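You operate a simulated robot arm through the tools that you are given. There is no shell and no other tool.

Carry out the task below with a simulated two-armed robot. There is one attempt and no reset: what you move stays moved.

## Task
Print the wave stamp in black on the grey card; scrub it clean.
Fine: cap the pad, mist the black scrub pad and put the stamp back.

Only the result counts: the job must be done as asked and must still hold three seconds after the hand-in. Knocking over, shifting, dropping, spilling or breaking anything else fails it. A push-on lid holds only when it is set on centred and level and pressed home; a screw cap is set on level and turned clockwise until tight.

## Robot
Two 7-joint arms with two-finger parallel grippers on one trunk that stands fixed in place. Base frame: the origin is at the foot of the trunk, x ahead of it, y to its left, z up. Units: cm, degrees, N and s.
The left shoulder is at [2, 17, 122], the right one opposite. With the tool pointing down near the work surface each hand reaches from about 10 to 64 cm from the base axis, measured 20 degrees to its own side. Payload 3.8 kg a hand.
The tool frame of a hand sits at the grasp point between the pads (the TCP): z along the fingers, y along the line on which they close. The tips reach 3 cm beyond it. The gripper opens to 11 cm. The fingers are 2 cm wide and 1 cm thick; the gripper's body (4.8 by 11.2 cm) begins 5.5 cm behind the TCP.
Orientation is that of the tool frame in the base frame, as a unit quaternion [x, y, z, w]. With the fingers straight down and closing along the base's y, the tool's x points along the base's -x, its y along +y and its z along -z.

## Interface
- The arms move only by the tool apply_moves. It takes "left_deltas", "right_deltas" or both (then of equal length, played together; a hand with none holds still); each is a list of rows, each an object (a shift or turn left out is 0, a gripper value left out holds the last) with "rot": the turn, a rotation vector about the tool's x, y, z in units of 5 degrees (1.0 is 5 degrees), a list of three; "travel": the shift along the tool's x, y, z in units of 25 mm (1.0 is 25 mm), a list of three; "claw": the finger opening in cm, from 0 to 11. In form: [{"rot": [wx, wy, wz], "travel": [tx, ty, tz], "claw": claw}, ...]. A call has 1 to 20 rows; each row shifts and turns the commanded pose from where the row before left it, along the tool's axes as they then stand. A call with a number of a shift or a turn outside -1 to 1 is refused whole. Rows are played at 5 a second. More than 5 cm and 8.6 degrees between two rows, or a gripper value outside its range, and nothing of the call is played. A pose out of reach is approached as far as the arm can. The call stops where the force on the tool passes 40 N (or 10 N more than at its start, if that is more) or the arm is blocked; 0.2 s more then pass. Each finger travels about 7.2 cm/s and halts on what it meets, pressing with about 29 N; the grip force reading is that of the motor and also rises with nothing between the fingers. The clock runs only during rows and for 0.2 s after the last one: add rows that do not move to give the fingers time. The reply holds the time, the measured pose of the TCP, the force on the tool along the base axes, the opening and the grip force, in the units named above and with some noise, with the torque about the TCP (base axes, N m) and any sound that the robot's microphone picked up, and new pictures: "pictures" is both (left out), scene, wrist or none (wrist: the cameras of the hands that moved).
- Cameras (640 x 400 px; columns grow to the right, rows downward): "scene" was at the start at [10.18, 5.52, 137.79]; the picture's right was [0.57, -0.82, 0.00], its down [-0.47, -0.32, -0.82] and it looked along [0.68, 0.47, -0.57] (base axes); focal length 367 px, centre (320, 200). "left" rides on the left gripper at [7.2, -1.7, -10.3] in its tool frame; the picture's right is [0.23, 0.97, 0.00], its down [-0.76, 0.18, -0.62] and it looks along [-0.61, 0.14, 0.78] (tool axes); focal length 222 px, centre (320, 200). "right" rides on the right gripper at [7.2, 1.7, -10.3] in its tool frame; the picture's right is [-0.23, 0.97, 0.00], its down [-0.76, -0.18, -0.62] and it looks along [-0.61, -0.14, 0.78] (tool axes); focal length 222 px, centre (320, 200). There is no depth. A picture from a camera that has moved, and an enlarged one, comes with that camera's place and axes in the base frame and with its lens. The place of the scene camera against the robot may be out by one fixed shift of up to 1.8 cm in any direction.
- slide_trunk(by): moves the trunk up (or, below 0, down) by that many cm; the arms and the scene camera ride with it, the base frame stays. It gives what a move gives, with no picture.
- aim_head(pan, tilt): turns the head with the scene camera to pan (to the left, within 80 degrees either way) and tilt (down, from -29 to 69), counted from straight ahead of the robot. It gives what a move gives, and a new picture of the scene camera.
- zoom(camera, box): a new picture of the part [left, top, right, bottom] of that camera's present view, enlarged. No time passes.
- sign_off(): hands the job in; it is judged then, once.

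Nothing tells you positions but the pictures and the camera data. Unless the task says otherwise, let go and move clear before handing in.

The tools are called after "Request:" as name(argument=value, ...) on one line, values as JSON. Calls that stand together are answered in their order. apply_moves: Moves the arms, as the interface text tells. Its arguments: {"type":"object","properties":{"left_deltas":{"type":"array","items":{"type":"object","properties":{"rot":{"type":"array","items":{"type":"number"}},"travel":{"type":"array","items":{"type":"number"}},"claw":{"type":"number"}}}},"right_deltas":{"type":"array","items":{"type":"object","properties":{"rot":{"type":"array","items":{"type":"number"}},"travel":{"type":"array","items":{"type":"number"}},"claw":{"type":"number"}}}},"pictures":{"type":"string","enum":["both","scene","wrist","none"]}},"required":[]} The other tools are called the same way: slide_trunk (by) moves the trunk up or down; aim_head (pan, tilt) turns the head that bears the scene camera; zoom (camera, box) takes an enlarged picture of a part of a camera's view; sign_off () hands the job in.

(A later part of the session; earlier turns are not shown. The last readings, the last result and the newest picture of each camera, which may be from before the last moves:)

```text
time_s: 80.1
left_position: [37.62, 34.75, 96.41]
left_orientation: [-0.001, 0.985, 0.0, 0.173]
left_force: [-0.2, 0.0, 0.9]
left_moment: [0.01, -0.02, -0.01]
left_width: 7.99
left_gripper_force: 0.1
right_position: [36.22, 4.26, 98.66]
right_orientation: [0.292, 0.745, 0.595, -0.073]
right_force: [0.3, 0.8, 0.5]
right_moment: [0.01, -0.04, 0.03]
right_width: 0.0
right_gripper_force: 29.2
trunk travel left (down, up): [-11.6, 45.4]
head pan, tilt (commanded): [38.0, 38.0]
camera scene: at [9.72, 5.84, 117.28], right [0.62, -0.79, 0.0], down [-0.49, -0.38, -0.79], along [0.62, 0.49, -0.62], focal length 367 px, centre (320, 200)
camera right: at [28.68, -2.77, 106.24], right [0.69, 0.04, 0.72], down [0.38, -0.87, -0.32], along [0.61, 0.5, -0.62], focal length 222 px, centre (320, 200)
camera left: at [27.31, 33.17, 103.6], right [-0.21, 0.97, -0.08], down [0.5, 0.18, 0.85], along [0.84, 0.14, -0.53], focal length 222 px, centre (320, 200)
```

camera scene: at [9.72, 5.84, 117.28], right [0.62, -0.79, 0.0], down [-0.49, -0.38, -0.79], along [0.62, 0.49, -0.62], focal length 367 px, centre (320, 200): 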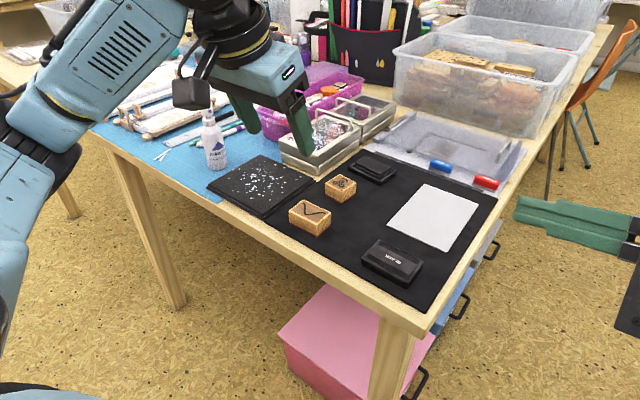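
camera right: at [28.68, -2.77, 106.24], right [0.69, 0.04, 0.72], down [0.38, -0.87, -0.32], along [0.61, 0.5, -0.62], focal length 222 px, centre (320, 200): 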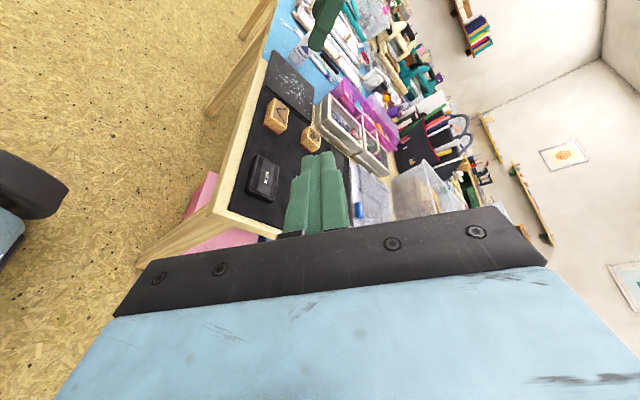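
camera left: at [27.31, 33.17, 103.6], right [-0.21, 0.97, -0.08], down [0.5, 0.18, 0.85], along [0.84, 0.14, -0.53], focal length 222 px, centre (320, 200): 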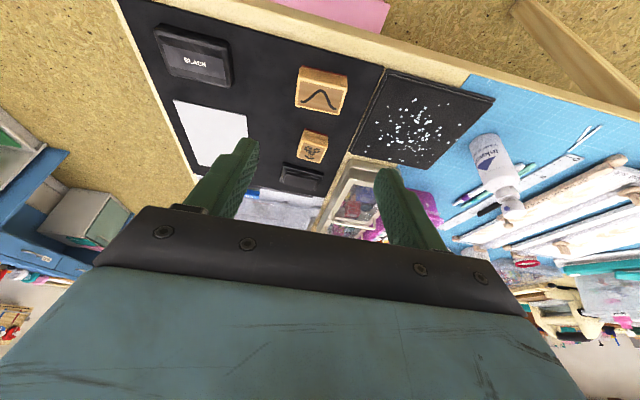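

A clear view: everything is in place and the pad shows mist. Zooming on the wave stamp for a precise grasp.

Request:
zoom(camera="left", box=[270, 50, 370, 130])

Request:
zoom(camera="left", box=[270, 120, 350, 200])

Request:
zoom(camera="left", box=[140, 10, 260, 100])

Request:
zoom(camera="scene", box=[270, 160, 420, 260])

```text
5.00 times, centred on (320, 90) of left
camera zoom: at [27.31, 33.17, 103.6], right [-0.21, 0.97, -0.08], down [0.5, 0.18, 0.85], along [0.84, 0.14, -0.53], focal length 1111 px, centre (320, 750)
```

zoom: 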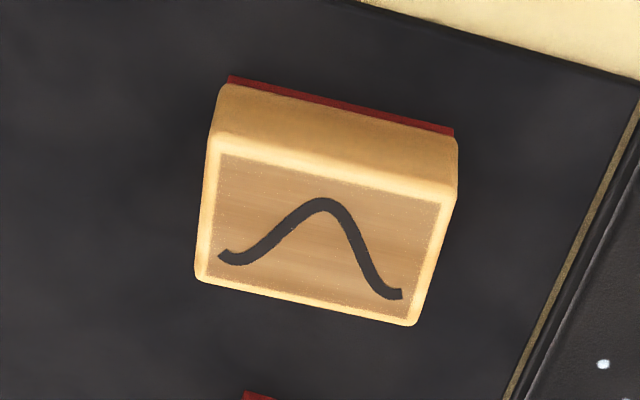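

```text
5.00 times, centred on (310, 160) of left
camera zoom: at [27.31, 33.17, 103.6], right [-0.21, 0.97, -0.08], down [0.5, 0.18, 0.85], along [0.84, 0.14, -0.53], focal length 1111 px, centre (370, 400)
```

zoom: 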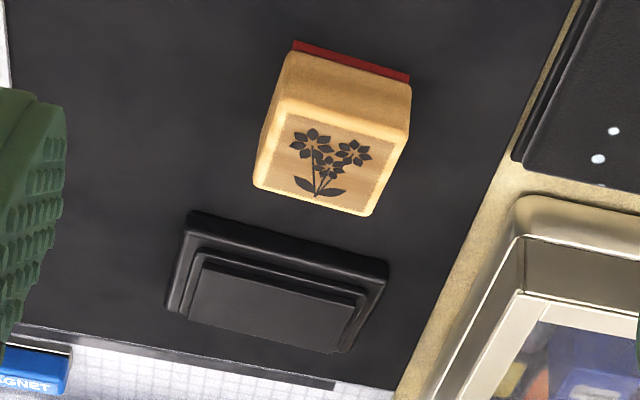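

```text
4.44 times, centred on (200, 55) of left
camera zoom: at [27.31, 33.17, 103.6], right [-0.21, 0.97, -0.08], down [0.5, 0.18, 0.85], along [0.84, 0.14, -0.53], focal length 987 px, centre (853, 844)
```

zoom: 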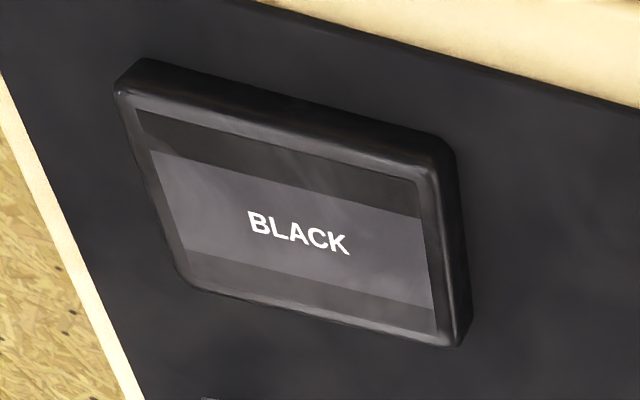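

```text
4.00 times, centred on (345, 210) of scene
camera zoom: at [9.72, 5.84, 117.28], right [0.62, -0.79, 0.0], down [-0.49, -0.38, -0.79], along [0.62, 0.49, -0.62], focal length 1468 px, centre (220, 160)
```

zoom: 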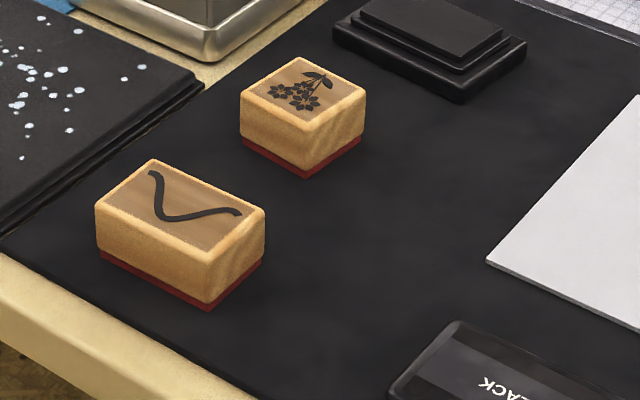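

The wave stamp is centred at (44.35, 34.88), yaw ≈ +2.7°, 3.85 × 5.87 cm, top at z ≈ 78. I'll yaw the hand to match and descend to just above it with the fingers open 8 cm.

Request:
apply_moves(left_deltas=[{"rot": [-0.185, 0, -0.508], "claw": 8}, {"travel": [-0.092, -0.01, 0.914]}, {"travel": [-0.092, -0.01, 0.914]}, {"travel": [-0.092, -0.01, 0.914]}, {"travel": [-0.092, -0.01, 0.914]}, {"travel": [-0.092, -0.01, 0.914]}, {"travel": [-0.092, -0.01, 0.914]}, {"travel": [0, 0, 0]}], pictures="wrist")

Request:
zoom(camera="left", box=[200, 50, 440, 230])

Request:
zoom(camera="scene", box=[250, 110, 410, 250])

```text
time_s: 81.9
left_position: [43.82, 35.1, 83.93]
left_orientation: [-0.023, 0.984, 0.004, 0.174]
left_force: [0.4, -0.1, -0.2]
left_moment: [-0.03, 0.02, -0.02]
left_width: 8.02
left_gripper_force: 0.0
right_position: [36.3, 4.14, 98.55]
right_orientation: [0.292, 0.745, 0.595, -0.072]
right_force: [0.2, -0.1, 0.1]
right_moment: [-0.04, 0.0, 0.01]
right_width: 0.0
right_gripper_force: 28.8
trunk travel left (down, up): [-11.6, 45.4]
head pan, tilt (commanded): [38.0, 38.0]
camera left: at [33.54, 32.92, 91.08], right [-0.26, 0.96, -0.08], down [0.49, 0.2, 0.85], along [0.83, 0.18, -0.53], focal length 222 px, centre (320, 200)
```

left: 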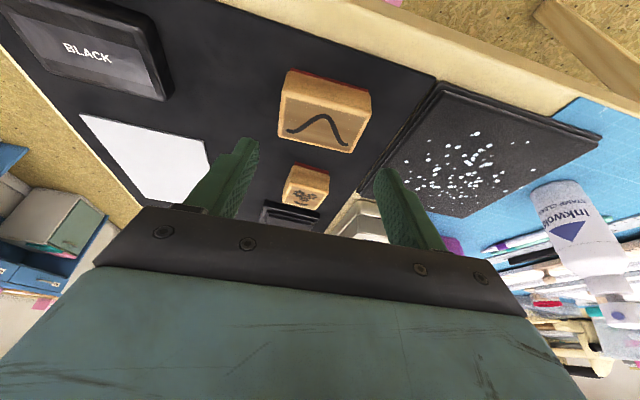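

```text
2.22 times, centred on (320, 140) of left
camera zoom: at [33.54, 32.92, 91.08], right [-0.26, 0.96, -0.08], down [0.49, 0.2, 0.85], along [0.83, 0.18, -0.53], focal length 494 px, centre (320, 333)
```

zoom: 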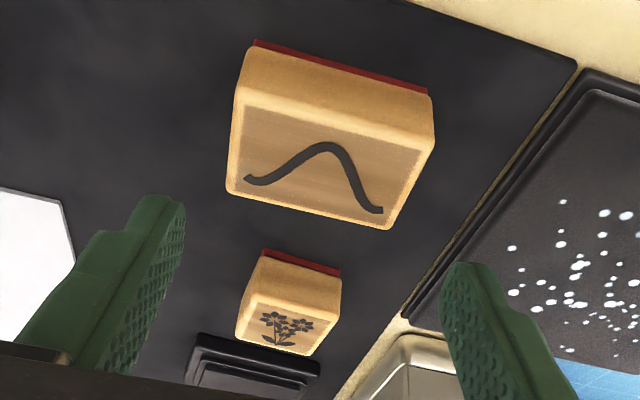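

```text
2.86 times, centred on (330, 180) of scene
camera zoom: at [9.72, 5.83, 117.28], right [0.62, -0.79, 0.0], down [-0.49, -0.38, -0.79], along [0.62, 0.49, -0.62], focal length 1048 px, centre (291, 257)
```

zoom: 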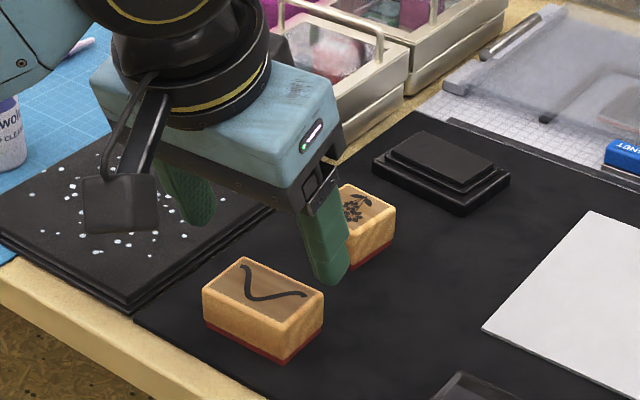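

Alignment looks right from both views. One more pose reading, then I descend around the stamp.

Request:
apply_moves(left_deltas=[{"travel": [0, 0, 0]}], pictures="none")

Request:
apply_moves(left_deltas=[{"travel": [0, 0, 0]}], pictures="none")

```text
time_s: 82.3
left_position: [43.75, 35.11, 83.73]
left_orientation: [-0.023, 0.985, 0.004, 0.173]
left_force: [-0.2, 0.3, 0.0]
left_moment: [-0.02, -0.04, 0.01]
left_width: 8.0
left_gripper_force: 0.0
right_position: [36.27, 4.27, 98.75]
right_orientation: [0.293, 0.745, 0.595, -0.073]
right_force: [0.5, -0.7, 0.0]
right_moment: [0.0, -0.03, 0.02]
right_width: 0.0
right_gripper_force: 28.9
trunk travel left (down, up): [-11.6, 45.4]
head pan, tilt (commanded): [38.0, 38.0]
```

```text
time_s: 82.7
left_position: [43.75, 35.09, 83.81]
left_orientation: [-0.023, 0.985, 0.005, 0.174]
left_force: [-0.5, 0.4, -0.6]
left_moment: [-0.01, 0.04, -0.01]
left_width: 8.0
left_gripper_force: 0.0
right_position: [36.2, 4.19, 98.81]
right_orientation: [0.293, 0.745, 0.596, -0.072]
right_force: [0.0, -0.4, -0.2]
right_moment: [0.01, 0.01, 0.01]
right_width: 0.0
right_gripper_force: 28.7
trunk travel left (down, up): [-11.6, 45.4]
head pan, tilt (commanded): [38.0, 38.0]
```

The mean pose is (43.77, 35.10, 83.8); descending to TCP (43.6, 34.9, 79.4) around the stamp.

Request:
apply_moves(left_deltas=[{"travel": [0.223, -0.028, 0.543]}, {"travel": [0.223, -0.028, 0.543]}, {"travel": [0.223, -0.028, 0.543]}, {"travel": [0, 0, 0]}], pictures="wrist")

Request:
zoom(camera="left", box=[200, 90, 440, 240])

Request:
zoom(camera="scene", box=[270, 150, 370, 250])

```text
time_s: 83.7
left_position: [43.51, 34.79, 79.53]
left_orientation: [-0.024, 0.984, 0.005, 0.174]
left_force: [-0.2, -0.5, 0.1]
left_moment: [0.01, 0.0, 0.0]
left_width: 7.98
left_gripper_force: 0.1
right_position: [36.14, 4.12, 98.6]
right_orientation: [0.292, 0.746, 0.595, -0.073]
right_force: [0.7, 0.3, 0.4]
right_moment: [0.0, -0.02, 0.0]
right_width: 0.0
right_gripper_force: 29.0
trunk travel left (down, up): [-11.6, 45.4]
head pan, tilt (commanded): [38.0, 38.0]
camera left: at [33.27, 32.64, 86.77], right [-0.26, 0.96, -0.08], down [0.49, 0.2, 0.85], along [0.83, 0.18, -0.53], focal length 222 px, centre (320, 200)
```

left: 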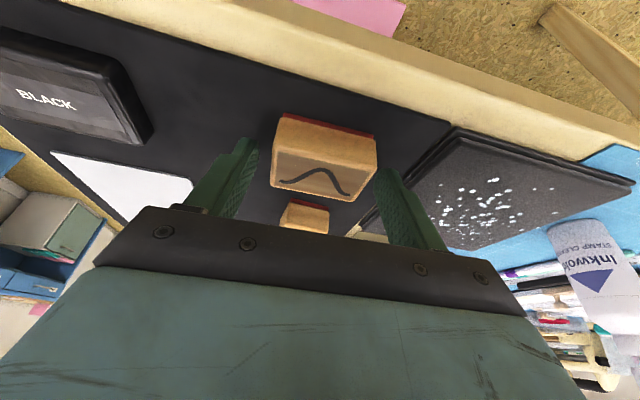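

```text
2.67 times, centred on (320, 165) of left
camera zoom: at [33.27, 32.64, 86.77], right [-0.26, 0.96, -0.08], down [0.49, 0.2, 0.85], along [0.83, 0.18, -0.53], focal length 592 px, centre (320, 293)
```

zoom: 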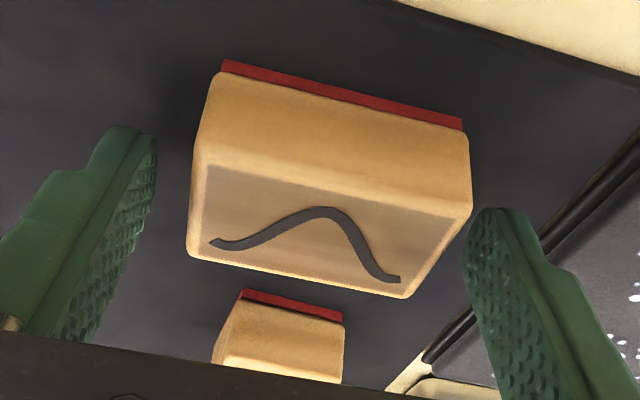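

```text
4.00 times, centred on (320, 200) of scene
camera zoom: at [9.71, 5.84, 117.28], right [0.62, -0.79, 0.0], down [-0.49, -0.38, -0.79], along [0.62, 0.49, -0.62], focal length 1468 px, centre (320, 200)
```

zoom: 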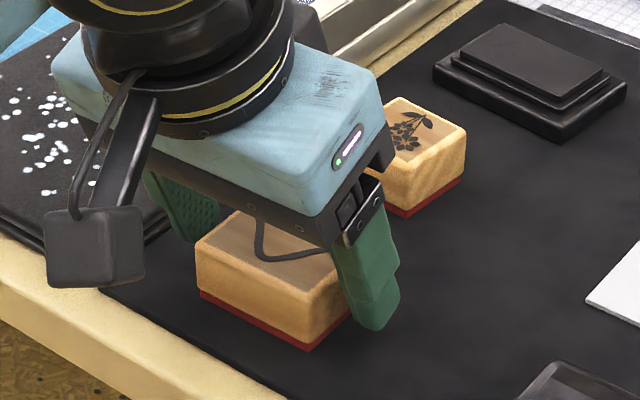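

The fingers straddle the stamp on its long ends with good clearance. Closing the grip.

Request:
apply_moves(left_deltas=[{"claw": 6.5}, {"claw": 4}, {"claw": 4}, {"claw": 4}], pictures="wrist")

Request:
zoom(camera="left", box=[200, 90, 440, 240])

Request:
zoom(camera="scene", box=[270, 150, 370, 250])

```text
time_s: 84.7
left_position: [43.53, 34.87, 79.43]
left_orientation: [-0.023, 0.985, 0.004, 0.173]
left_force: [0.0, 0.1, -0.3]
left_moment: [0.0, 0.0, -0.01]
left_width: 5.92
left_gripper_force: 28.5
right_position: [36.21, 4.1, 98.63]
right_orientation: [0.291, 0.745, 0.596, -0.072]
right_force: [0.6, 0.5, 0.5]
right_moment: [-0.01, -0.02, 0.0]
right_width: 0.0
right_gripper_force: 28.7
trunk travel left (down, up): [-11.6, 45.4]
head pan, tilt (commanded): [38.0, 38.0]
camera left: at [33.27, 32.64, 86.78], right [-0.26, 0.96, -0.08], down [0.49, 0.2, 0.85], along [0.83, 0.18, -0.53], focal length 222 px, centre (320, 200)
```

left: 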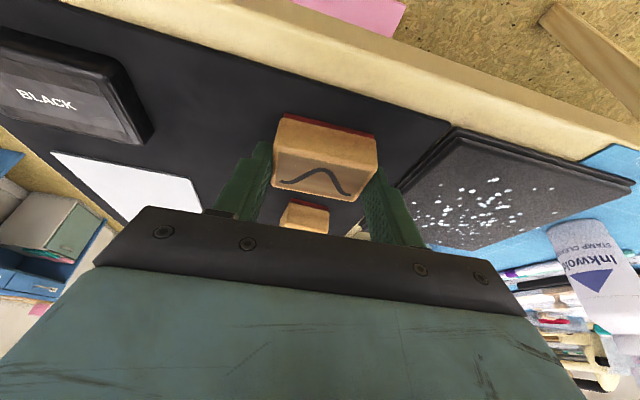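

```text
2.67 times, centred on (320, 165) of left
camera zoom: at [33.27, 32.64, 86.78], right [-0.26, 0.96, -0.08], down [0.49, 0.2, 0.85], along [0.83, 0.18, -0.53], focal length 592 px, centre (320, 293)
```

zoom: 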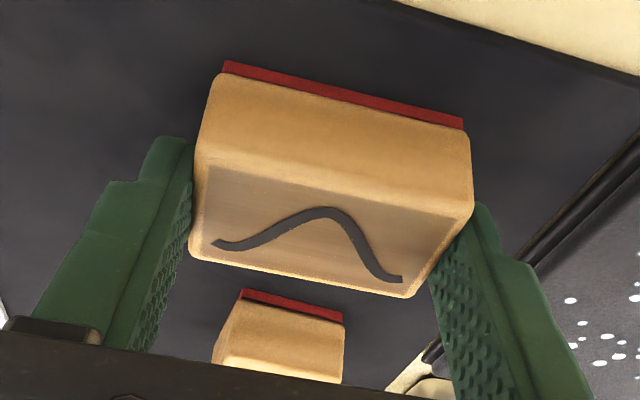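

```text
4.00 times, centred on (320, 200) of scene
camera zoom: at [9.71, 5.83, 117.28], right [0.62, -0.79, 0.0], down [-0.49, -0.38, -0.79], along [0.62, 0.49, -0.62], focal length 1468 px, centre (320, 200)
```

zoom: 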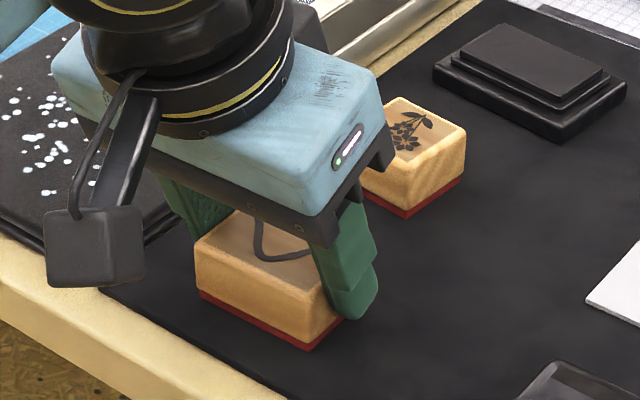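

The stamp is gripped (width 5.9). I lift it 6 cm straight up and zoom on the ink pad for an accurate position.

Request:
apply_moves(left_deltas=[{"travel": [-0.137, 0, -0.376]}, {"travel": [-0.274, 0, -0.752]}, {"travel": [-0.274, 0, -0.752]}, {"travel": [-0.137, 0, -0.376]}, {"travel": [0, 0, 0]}], pictures="wrist")

Request:
zoom(camera="scene", box=[340, 130, 410, 200])

Request:
zoom(camera="scene", box=[270, 140, 410, 260])

Request:
zoom(camera="left", box=[200, 60, 440, 240])

```text
time_s: 85.9
left_position: [43.6, 34.61, 85.59]
left_orientation: [-0.023, 0.984, 0.004, 0.174]
left_force: [-0.1, -0.3, -0.2]
left_moment: [-0.01, 0.02, -0.01]
left_width: 5.89
left_gripper_force: 29.2
right_position: [36.27, 4.08, 98.61]
right_orientation: [0.292, 0.745, 0.595, -0.071]
right_force: [0.1, -0.4, -0.3]
right_moment: [-0.01, 0.01, 0.01]
right_width: 0.0
right_gripper_force: 28.9
trunk travel left (down, up): [-11.6, 45.4]
head pan, tilt (commanded): [38.0, 38.0]
camera left: at [33.33, 32.45, 92.84], right [-0.26, 0.96, -0.08], down [0.49, 0.2, 0.85], along [0.83, 0.18, -0.53], focal length 222 px, centre (320, 200)
```

left: 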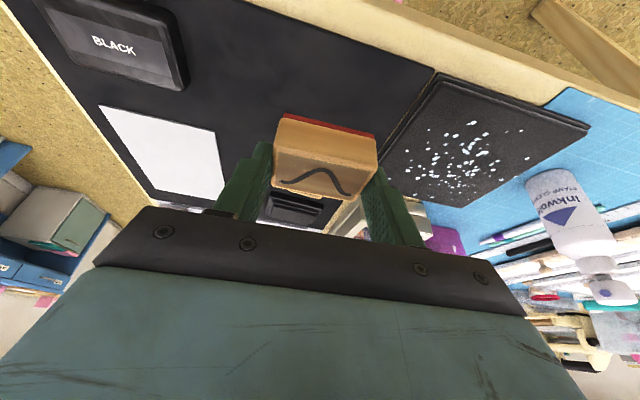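

```text
5.71 times, centred on (375, 165) of scene
camera zoom: at [9.71, 5.84, 117.28], right [0.62, -0.79, 0.0], down [-0.49, -0.38, -0.79], along [0.62, 0.49, -0.62], focal length 2097 px, centre (6, 400)
```

zoom: 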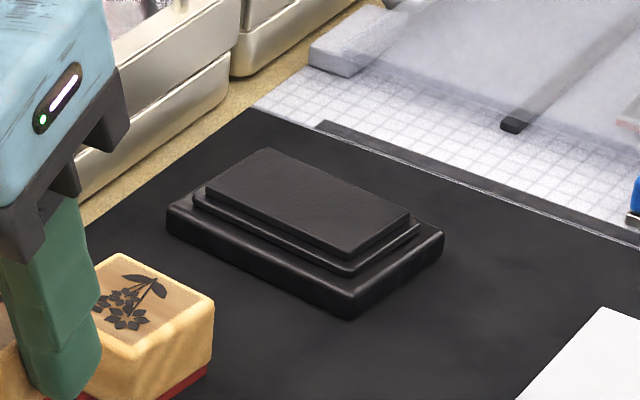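

```text
3.33 times, centred on (340, 200) of scene
camera zoom: at [9.71, 5.84, 117.28], right [0.62, -0.79, 0.0], down [-0.49, -0.38, -0.79], along [0.62, 0.49, -0.62], focal length 1223 px, centre (253, 200)
```

zoom: 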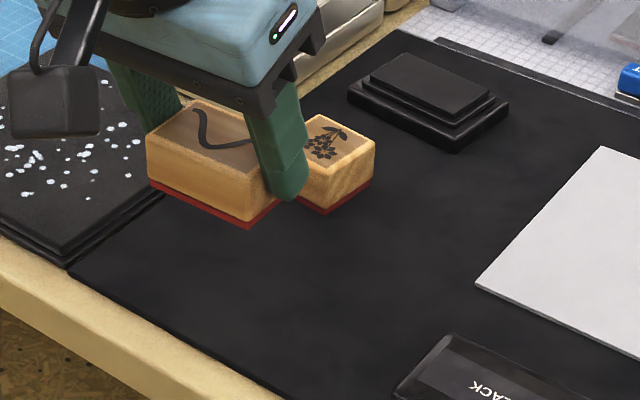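

```text
2.22 times, centred on (320, 150) of left
camera zoom: at [33.33, 32.45, 92.84], right [-0.26, 0.96, -0.08], down [0.49, 0.2, 0.85], along [0.83, 0.18, -0.53], focal length 494 px, centre (320, 311)
```

zoom: 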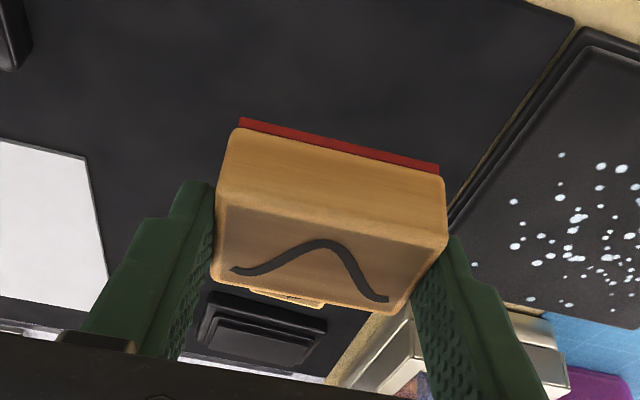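

The stamp hangs level with its red rubber down, and the ink felt is centred at about (63.95, 35.05), yaw ≈ -4.5°. I carry the stamp over and align the yaw above the felt.

Request:
apply_moves(left_deltas=[{"travel": [-0.919, -0.034, 0.334]}, {"travel": [-0.919, -0.034, 0.334]}, {"travel": [-0.919, -0.034, 0.334]}, {"travel": [-0.919, -0.034, 0.334]}, {"travel": [-0.919, -0.034, 0.334]}, {"travel": [-0.919, -0.034, 0.334]}, {"travel": [-0.919, -0.034, 0.334]}, {"travel": [-0.919, -0.034, 0.334]}, {"rot": [0.243, 0, 0.667]}, {"rot": [0.243, 0, 0.667]}, {"travel": [0, 0, 0]}], pictures="both")

Request:
zoom(camera="scene", box=[320, 100, 440, 200])

Request:
zoom(camera="left", box=[200, 40, 440, 240])

```text
time_s: 88.3
left_position: [63.05, 35.01, 85.5]
left_orientation: [0.038, 0.984, -0.007, 0.174]
left_force: [0.5, -0.4, -1.2]
left_moment: [0.0, -0.01, -0.02]
left_width: 5.89
left_gripper_force: 29.2
right_position: [36.14, 4.11, 98.54]
right_orientation: [0.292, 0.745, 0.595, -0.072]
right_force: [-0.6, -0.6, 0.7]
right_moment: [-0.01, 0.02, 0.0]
right_width: 0.0
right_gripper_force: 29.1
trunk travel left (down, up): [-11.6, 45.4]
head pan, tilt (commanded): [38.0, 38.0]
camera scene: at [9.72, 5.83, 117.28], right [0.62, -0.79, 0.0], down [-0.49, -0.38, -0.79], along [0.62, 0.49, -0.62], focal length 367 px, centre (320, 200)
camera left: at [52.64, 34.15, 92.82], right [-0.14, 0.99, -0.08], down [0.51, 0.14, 0.85], along [0.85, 0.08, -0.53], focal length 222 px, centre (320, 200)
```

scene: 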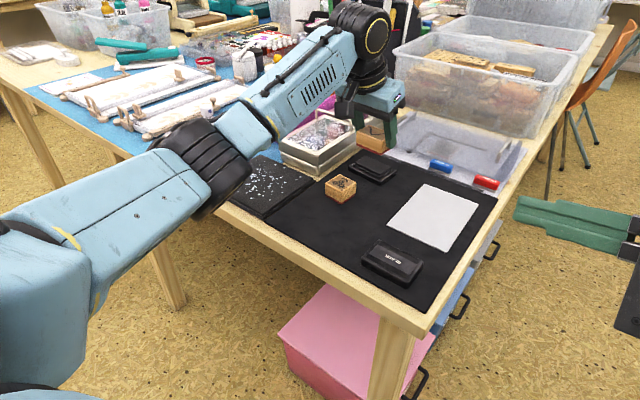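
left: 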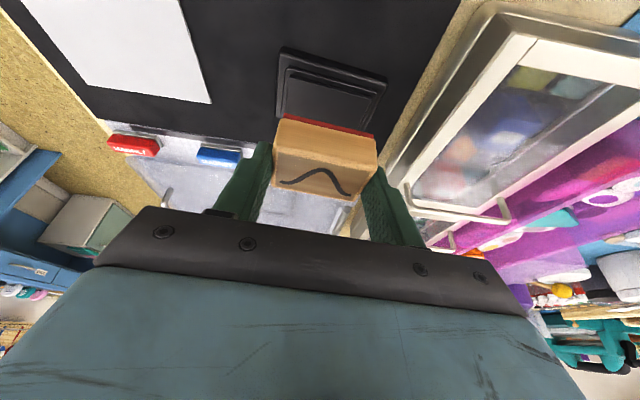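

```text
4.00 times, centred on (380, 150) of scene
camera zoom: at [9.72, 5.83, 117.28], right [0.62, -0.79, 0.0], down [-0.49, -0.38, -0.79], along [0.62, 0.49, -0.62], focal length 1468 px, centre (80, 400)
```

zoom: 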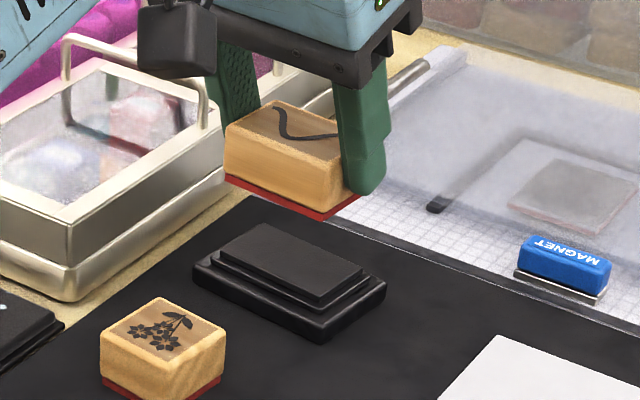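

```text
2.00 times, centred on (320, 140) of left
camera zoom: at [52.64, 34.15, 92.82], right [-0.14, 0.99, -0.08], down [0.51, 0.14, 0.85], along [0.85, 0.08, -0.53], focal length 444 px, centre (320, 320)
```

zoom: 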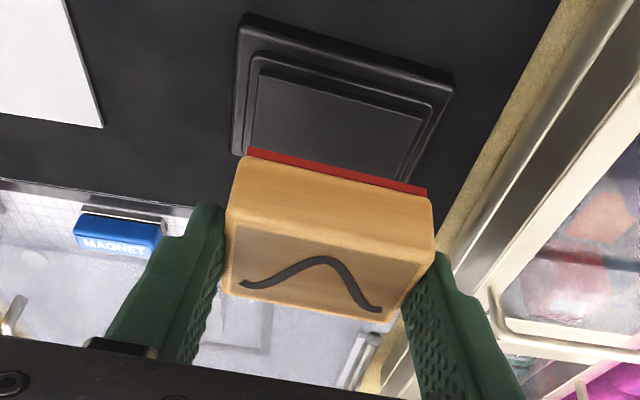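

The stamp is centred over the felt with the tin clear by about a centimetre. I descend most of the way, then creep down watching the force.

Request:
apply_moves(left_deltas=[{"travel": [0.164, 0, 0.451]}, {"travel": [0.164, 0, 0.451]}, {"travel": [0.137, 0, 0.376]}, {"travel": [0, 0, 0]}], pictures="none")

Request:
zoom(camera="scene", box=[340, 110, 420, 190])

Request:
zoom(camera="left", box=[230, 70, 410, 220])

```text
time_s: 89.3
left_position: [63.38, 35.05, 82.19]
left_orientation: [0.039, 0.984, -0.007, 0.173]
left_force: [-0.5, -1.0, -0.8]
left_moment: [-0.03, -0.03, 0.0]
left_width: 5.88
left_gripper_force: 29.1
right_position: [36.24, 4.11, 98.7]
right_orientation: [0.292, 0.745, 0.595, -0.072]
right_force: [0.0, -0.2, 0.4]
right_moment: [0.01, 0.01, 0.0]
right_width: 0.0
right_gripper_force: 29.2
trunk travel left (down, up): [-11.6, 45.4]
head pan, tilt (commanded): [38.0, 38.0]
```

```text
5.00 times, centred on (380, 150) of scene
camera zoom: at [9.72, 5.84, 117.28], right [0.62, -0.79, 0.0], down [-0.49, -0.38, -0.79], along [0.62, 0.49, -0.62], focal length 1835 px, centre (20, 450)
```

zoom: 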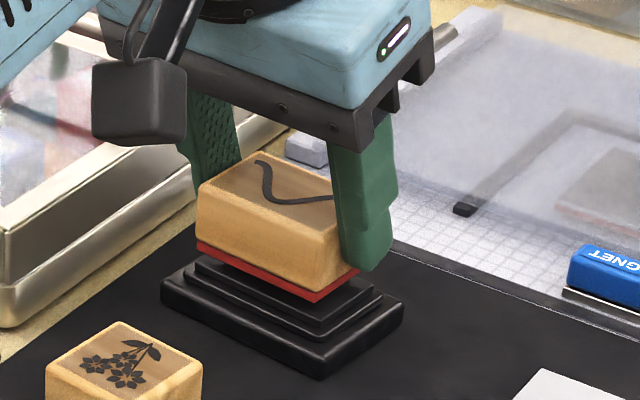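

```text
2.67 times, centred on (320, 145) of left
camera zoom: at [52.82, 34.21, 89.4], right [-0.14, 0.99, -0.08], down [0.51, 0.14, 0.85], along [0.85, 0.08, -0.53], focal length 592 px, centre (320, 347)
```

zoom: 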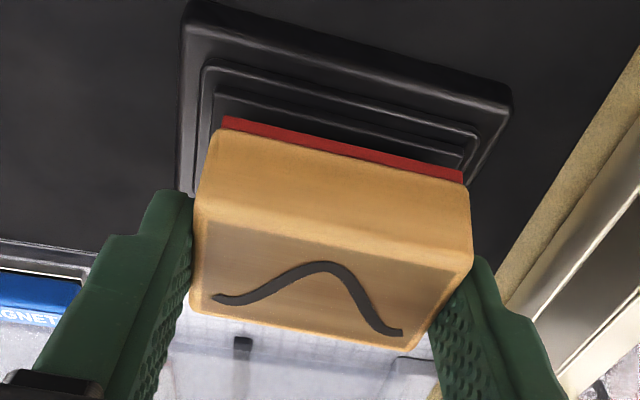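

Alignment over the felt is excellent. Creeping down onto the felt.

Request:
apply_moves(left_deltas=[{"travel": [0.0205, 0, 0.0564]}, {"travel": [0.0205, 0, 0.0564]}, {"travel": [0.0205, 0, 0.0564]}, {"travel": [0.0205, 0, 0.0564]}, {"travel": [0, 0, 0]}], pictures="none")

```text
time_s: 90.5
left_position: [63.25, 35.1, 81.49]
left_orientation: [0.038, 0.984, -0.007, 0.173]
left_force: [-0.8, -0.5, -0.8]
left_moment: [0.0, -0.03, 0.03]
left_width: 5.9
left_gripper_force: 29.7
right_position: [36.19, 4.06, 98.72]
right_orientation: [0.293, 0.745, 0.595, -0.073]
right_force: [0.3, 0.0, -0.5]
right_moment: [0.01, 0.02, -0.01]
right_width: 0.0
right_gripper_force: 29.1
trunk travel left (down, up): [-11.6, 45.4]
head pan, tilt (commanded): [38.0, 38.0]
```

Request:
apply_moves(left_deltas=[{"travel": [0.0137, 0, 0.0376]}, {"travel": [0.0137, 0, 0.0376]}, {"travel": [0, 0, 0]}], pictures="none")

Request:
zoom(camera="scene", box=[340, 110, 420, 190])

```text
time_s: 91.3
left_position: [63.24, 34.99, 81.58]
left_orientation: [0.038, 0.984, -0.006, 0.175]
left_force: [2.5, 1.5, 6.4]
left_moment: [0.03, -0.02, -0.02]
left_width: 5.9
left_gripper_force: 28.7
right_position: [36.16, 4.16, 98.66]
right_orientation: [0.292, 0.745, 0.595, -0.072]
right_force: [0.0, 0.1, -0.5]
right_moment: [0.02, 0.04, 0.0]
right_width: 0.0
right_gripper_force: 29.5
trunk travel left (down, up): [-11.6, 45.4]
head pan, tilt (commanded): [38.0, 38.0]
```

```text
5.00 times, centred on (380, 150) of scene
camera zoom: at [9.68, 5.83, 117.29], right [0.62, -0.79, 0.0], down [-0.48, -0.38, -0.79], along [0.62, 0.49, -0.62], focal length 1835 px, centre (20, 450)
```

zoom: 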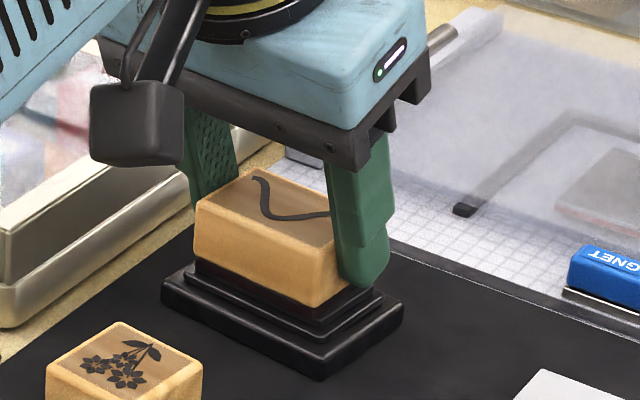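

Contact at about 6 N, and the rubber's edge already looks black. I press slightly more, then lift to check the inking.

Request:
apply_moves(left_deltas=[{"travel": [0.0137, 0, 0.0376]}, {"travel": [0, 0, 0]}, {"travel": [0, 0, 0]}], pictures="none")

Request:
apply_moves(left_deltas=[{"travel": [-0.0547, 0, -0.1504]}, {"travel": [-0.137, 0, -0.376]}, {"travel": [-0.274, 0, -0.752]}, {"travel": [-0.274, 0, -0.752]}, {"travel": [0, 0, 0]}], pictures="both")

Request:
zoom(camera="scene", box=[330, 90, 430, 190])

Request:
zoom(camera="left", box=[230, 70, 410, 220])

```text
time_s: 92.1
left_position: [63.1, 35.09, 81.43]
left_orientation: [0.038, 0.984, -0.006, 0.175]
left_force: [4.6, 1.4, 14.9]
left_moment: [0.03, -0.14, 0.0]
left_width: 5.89
left_gripper_force: 28.6
right_position: [36.1, 4.15, 98.75]
right_orientation: [0.291, 0.745, 0.596, -0.071]
right_force: [0.3, -0.4, -0.4]
right_moment: [0.02, -0.02, -0.02]
right_width: 0.03
right_gripper_force: 28.5
trunk travel left (down, up): [-11.6, 45.4]
head pan, tilt (commanded): [38.0, 38.0]
```

```text
time_s: 93.3
left_position: [63.02, 35.14, 86.56]
left_orientation: [0.038, 0.984, -0.007, 0.172]
left_force: [0.0, -0.6, -0.5]
left_moment: [0.0, 0.01, -0.02]
left_width: 5.9
left_gripper_force: 28.6
right_position: [36.19, 4.15, 98.68]
right_orientation: [0.292, 0.745, 0.595, -0.072]
right_force: [-1.1, -0.6, -0.4]
right_moment: [0.0, 0.0, -0.02]
right_width: 0.0
right_gripper_force: 29.0
trunk travel left (down, up): [-11.6, 45.4]
head pan, tilt (commanded): [38.0, 38.0]
camera scene: at [9.72, 5.83, 117.28], right [0.62, -0.79, 0.0], down [-0.49, -0.38, -0.79], along [0.62, 0.49, -0.62], focal length 367 px, centre (320, 200)
camera left: at [52.58, 34.19, 93.83], right [-0.14, 0.99, -0.08], down [0.52, 0.14, 0.85], along [0.85, 0.08, -0.53], focal length 222 px, centre (320, 200)
```

scene: 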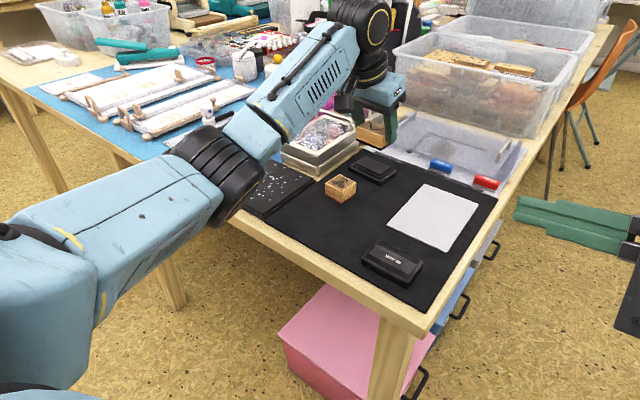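
left: 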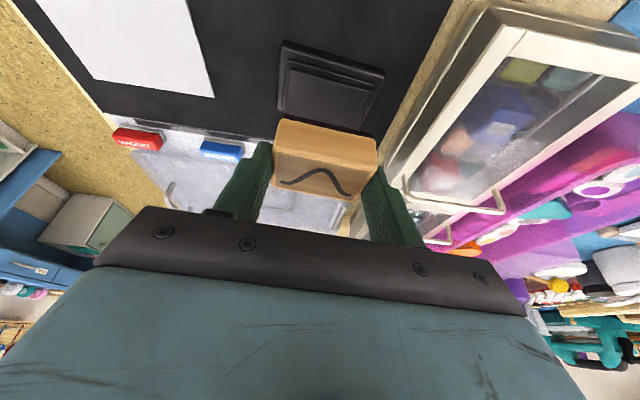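

```text
4.00 times, centred on (380, 140) of scene
camera zoom: at [9.72, 5.83, 117.28], right [0.62, -0.79, 0.0], down [-0.49, -0.38, -0.79], along [0.62, 0.49, -0.62], focal length 1468 px, centre (80, 440)
```

zoom: 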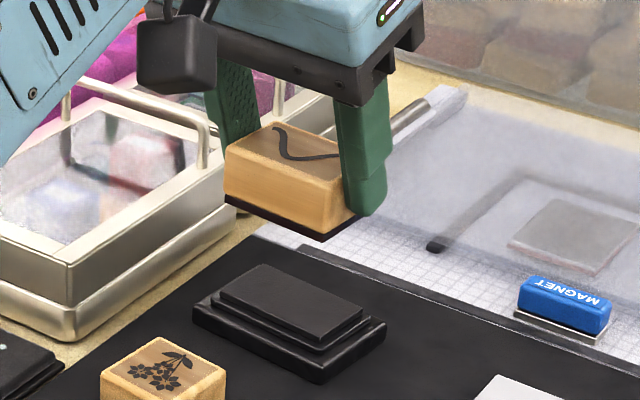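

```text
2.67 times, centred on (320, 145) of left
camera zoom: at [52.58, 34.19, 93.83], right [-0.14, 0.99, -0.08], down [0.52, 0.14, 0.85], along [0.85, 0.08, -0.53], focal length 592 px, centre (320, 347)
```

zoom: 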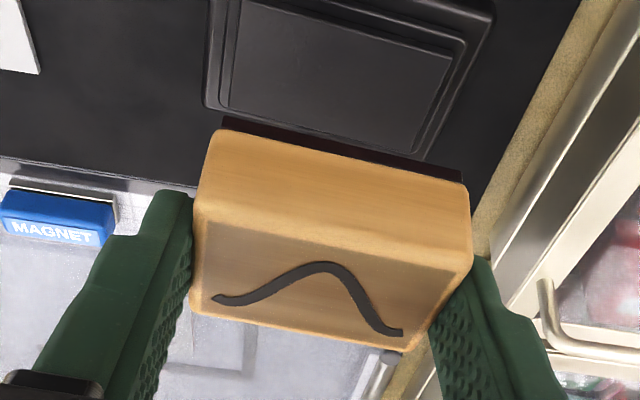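

The rubber is now evenly black. I carry the stamp to the middle of the grey card (about (59, 19.4)), straighten its yaw, and back the right hand off a little more for clearance.

Request:
apply_moves(left_deltas=[{"travel": [0.171, -0.801, -0.062]}, {"travel": [0.171, -0.801, -0.062]}, {"travel": [0.171, -0.801, -0.062]}, {"travel": [0.171, -0.801, -0.062]}, {"travel": [0.171, -0.801, -0.062]}, {"travel": [0.171, -0.801, -0.062]}, {"travel": [0.171, -0.801, -0.062]}, {"travel": [0.171, -0.801, -0.062]}, {"rot": [-0.308, 0, -0.846]}, {"travel": [0, 0, 0]}], right_deltas=[{"travel": [0, 0, -1]}, {"travel": [0, 0, -1]}, {"travel": [0, 0, -1]}, {"travel": [0, 0, 0]}, {"travel": [0, 0, 0]}, {"travel": [0, 0, 0]}, {"travel": [0, 0, 0]}, {"travel": [0, 0, 0]}, {"travel": [0, 0, 0]}, {"travel": [0, 0, 0]}], pictures="both")

Request:
zoom(camera="left", box=[180, 20, 460, 230])

Request:
zoom(camera="scene", box=[370, 120, 530, 260])

```text
time_s: 95.5
left_position: [58.29, 19.44, 86.74]
left_orientation: [-0.001, 0.985, 0.0, 0.174]
left_force: [-0.5, -0.6, 0.7]
left_moment: [0.01, 0.01, 0.05]
left_width: 5.9
left_gripper_force: 28.9
right_position: [34.47, -2.67, 100.73]
right_orientation: [0.292, 0.745, 0.595, -0.072]
right_force: [0.4, 0.6, 0.5]
right_moment: [0.0, 0.0, 0.0]
right_width: 0.0
right_gripper_force: 29.5
trunk travel left (down, up): [-11.6, 45.4]
head pan, tilt (commanded): [38.0, 38.0]
camera scene: at [9.72, 5.84, 117.28], right [0.62, -0.79, 0.0], down [-0.49, -0.38, -0.79], along [0.62, 0.49, -0.62], focal length 367 px, centre (320, 200)
camera right: at [26.84, -9.65, 108.33], right [0.69, 0.04, 0.72], down [0.38, -0.87, -0.32], along [0.61, 0.5, -0.62], focal length 222 px, centre (320, 200)
camera left: at [48.0, 17.63, 93.98], right [-0.22, 0.97, -0.08], down [0.5, 0.18, 0.85], along [0.84, 0.14, -0.53], focal length 222 px, centre (320, 200)
```

scene: 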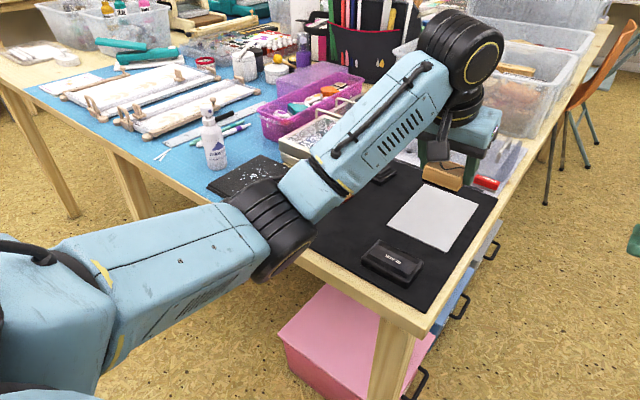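
right: 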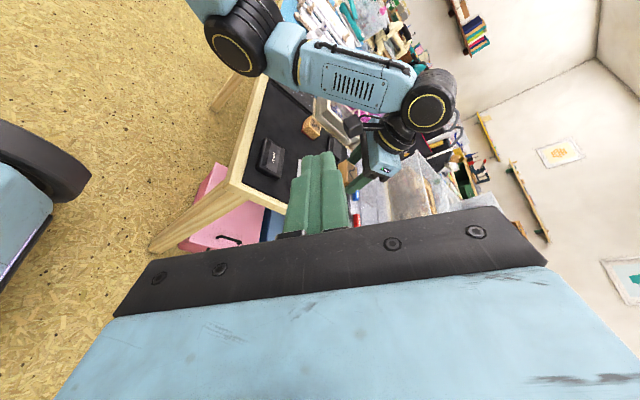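
left: 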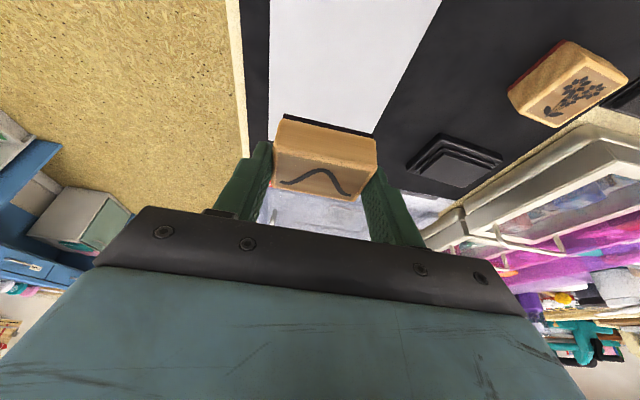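

```text
1.90 times, centred on (320, 125) of left
camera zoom: at [48.0, 17.63, 93.98], right [-0.22, 0.97, -0.08], down [0.5, 0.18, 0.85], along [0.84, 0.14, -0.53], focal length 423 px, centre (320, 343)
```

zoom: 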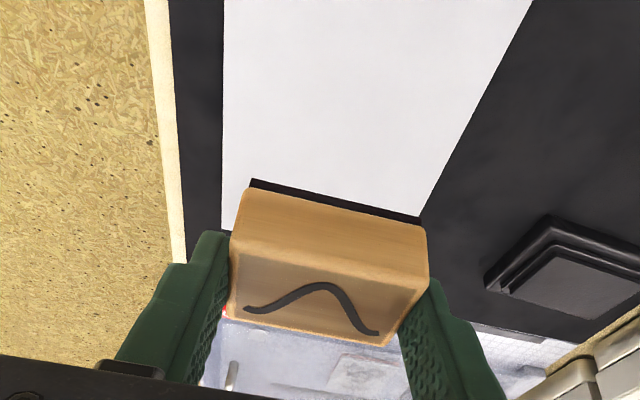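

```text
2.86 times, centred on (450, 190) of scene
camera zoom: at [9.72, 5.84, 117.28], right [0.62, -0.79, 0.0], down [-0.49, -0.38, -0.79], along [0.62, 0.49, -0.62], focal length 1048 px, centre (-51, 229)
```

zoom: 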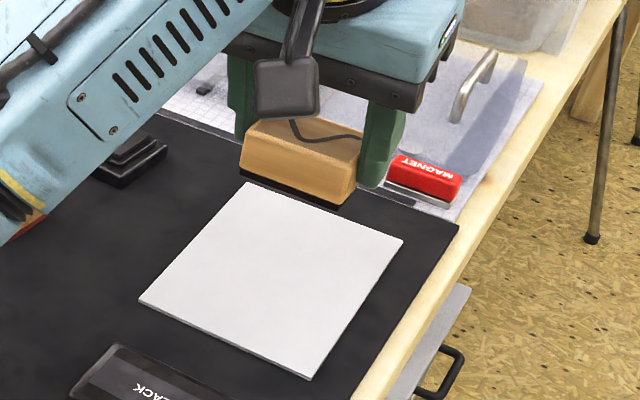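

The stamp is centred over the card. Descending straight down most of the way, then creeping to contact.

Request:
apply_moves(left_deltas=[{"travel": [0.212, 0, 0.583]}, {"travel": [0.212, 0, 0.583]}, {"travel": [0.212, 0, 0.583]}, {"travel": [0.192, 0, 0.526]}, {"travel": [0, 0, 0]}, {"travel": [0, 0, 0]}], pictures="none")

Request:
zoom(camera="scene", box=[380, 140, 500, 260])

Request:
zoom(camera="left", box=[180, 20, 460, 230])

```text
time_s: 96.9
left_position: [58.57, 19.35, 80.53]
left_orientation: [-0.001, 0.985, 0.0, 0.174]
left_force: [-1.1, -0.2, 0.4]
left_moment: [0.04, -0.06, 0.03]
left_width: 5.9
left_gripper_force: 28.2
right_position: [34.27, -2.8, 100.7]
right_orientation: [0.292, 0.746, 0.595, -0.073]
right_force: [-0.1, -0.3, -0.6]
right_moment: [0.0, 0.01, -0.07]
right_width: 0.01
right_gripper_force: 29.5
trunk travel left (down, up): [-11.6, 45.4]
head pan, tilt (commanded): [38.0, 38.0]
```

```text
3.33 times, centred on (440, 200) of scene
camera zoom: at [9.71, 5.83, 117.28], right [0.62, -0.79, 0.0], down [-0.49, -0.38, -0.79], along [0.62, 0.49, -0.62], focal length 1223 px, centre (-80, 200)
```

zoom: 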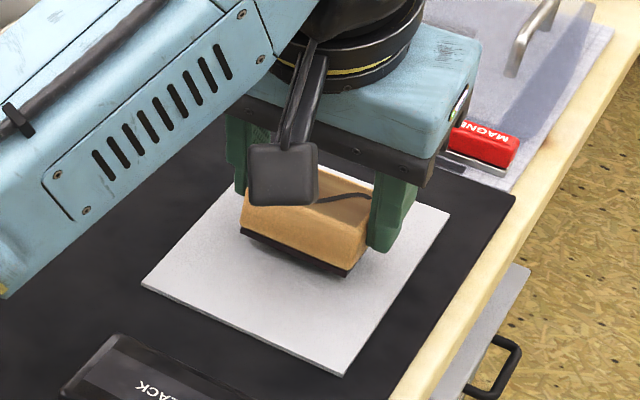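

```text
1.90 times, centred on (320, 125) of left
camera zoom: at [48.2, 17.69, 87.85], right [-0.22, 0.97, -0.08], down [0.5, 0.18, 0.85], along [0.84, 0.14, -0.53], focal length 423 px, centre (320, 343)
```

zoom: 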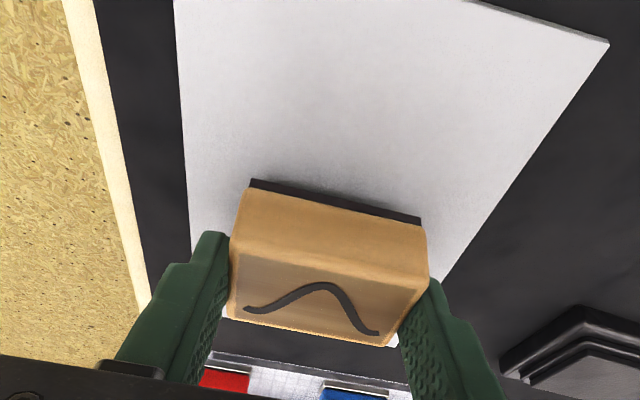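

The stamp is centred above the card. Creeping down.

Request:
apply_moves(left_deltas=[{"travel": [0.0205, 0, 0.0564]}, {"travel": [0.0205, 0, 0.0564]}, {"travel": [0.0205, 0, 0.0564]}, {"travel": [0.0205, 0, 0.0564]}, {"travel": [0, 0, 0]}], pictures="none")

```text
time_s: 98.1
left_position: [58.35, 19.29, 80.01]
left_orientation: [-0.001, 0.985, 0.001, 0.174]
left_force: [-0.4, -0.3, 0.1]
left_moment: [0.0, -0.01, -0.02]
left_width: 5.9
left_gripper_force: 29.1
right_position: [34.35, -2.74, 100.73]
right_orientation: [0.291, 0.745, 0.596, -0.072]
right_force: [-0.9, -0.5, 0.4]
right_moment: [0.03, 0.02, 0.03]
right_width: 0.01
right_gripper_force: 29.0
trunk travel left (down, up): [-11.6, 45.4]
head pan, tilt (commanded): [38.0, 38.0]
```

Request:
apply_moves(left_deltas=[{"travel": [0.0137, 0, 0.0376]}, {"travel": [0.0137, 0, 0.0376]}, {"travel": [0.0137, 0, 0.0376]}, {"travel": [0, 0, 0]}], pictures="none")

```text
time_s: 99.1
left_position: [58.33, 19.39, 79.75]
left_orientation: [-0.001, 0.985, 0.0, 0.173]
left_force: [-0.5, -0.5, 0.0]
left_moment: [0.0, -0.01, 0.0]
left_width: 5.9
left_gripper_force: 29.1
right_position: [34.37, -2.7, 100.68]
right_orientation: [0.292, 0.745, 0.595, -0.073]
right_force: [-0.1, 1.6, -0.3]
right_moment: [0.0, -0.05, 0.0]
right_width: 0.02
right_gripper_force: 29.4
trunk travel left (down, up): [-11.6, 45.4]
head pan, tilt (commanded): [38.0, 38.0]
```

Still no contact at z = 79.75; continuing in 1 mm steps.

Request:
apply_moves(left_deltas=[{"travel": [0.0137, 0, 0.0376]}, {"travel": [0.0137, 0, 0.0376]}, {"travel": [0, 0, 0]}], pictures="none")

```text
time_s: 99.9
left_position: [58.38, 19.22, 79.76]
left_orientation: [-0.001, 0.984, 0.0, 0.176]
left_force: [0.0, 0.5, 7.2]
left_moment: [0.0, -0.03, -0.01]
left_width: 5.9
left_gripper_force: 29.0
right_position: [34.35, -2.74, 100.75]
right_orientation: [0.292, 0.745, 0.595, -0.073]
right_force: [0.4, 0.0, -0.8]
right_moment: [0.0, -0.01, 0.01]
right_width: 0.0
right_gripper_force: 29.2
trunk travel left (down, up): [-11.6, 45.4]
head pan, tilt (commanded): [38.0, 38.0]
```

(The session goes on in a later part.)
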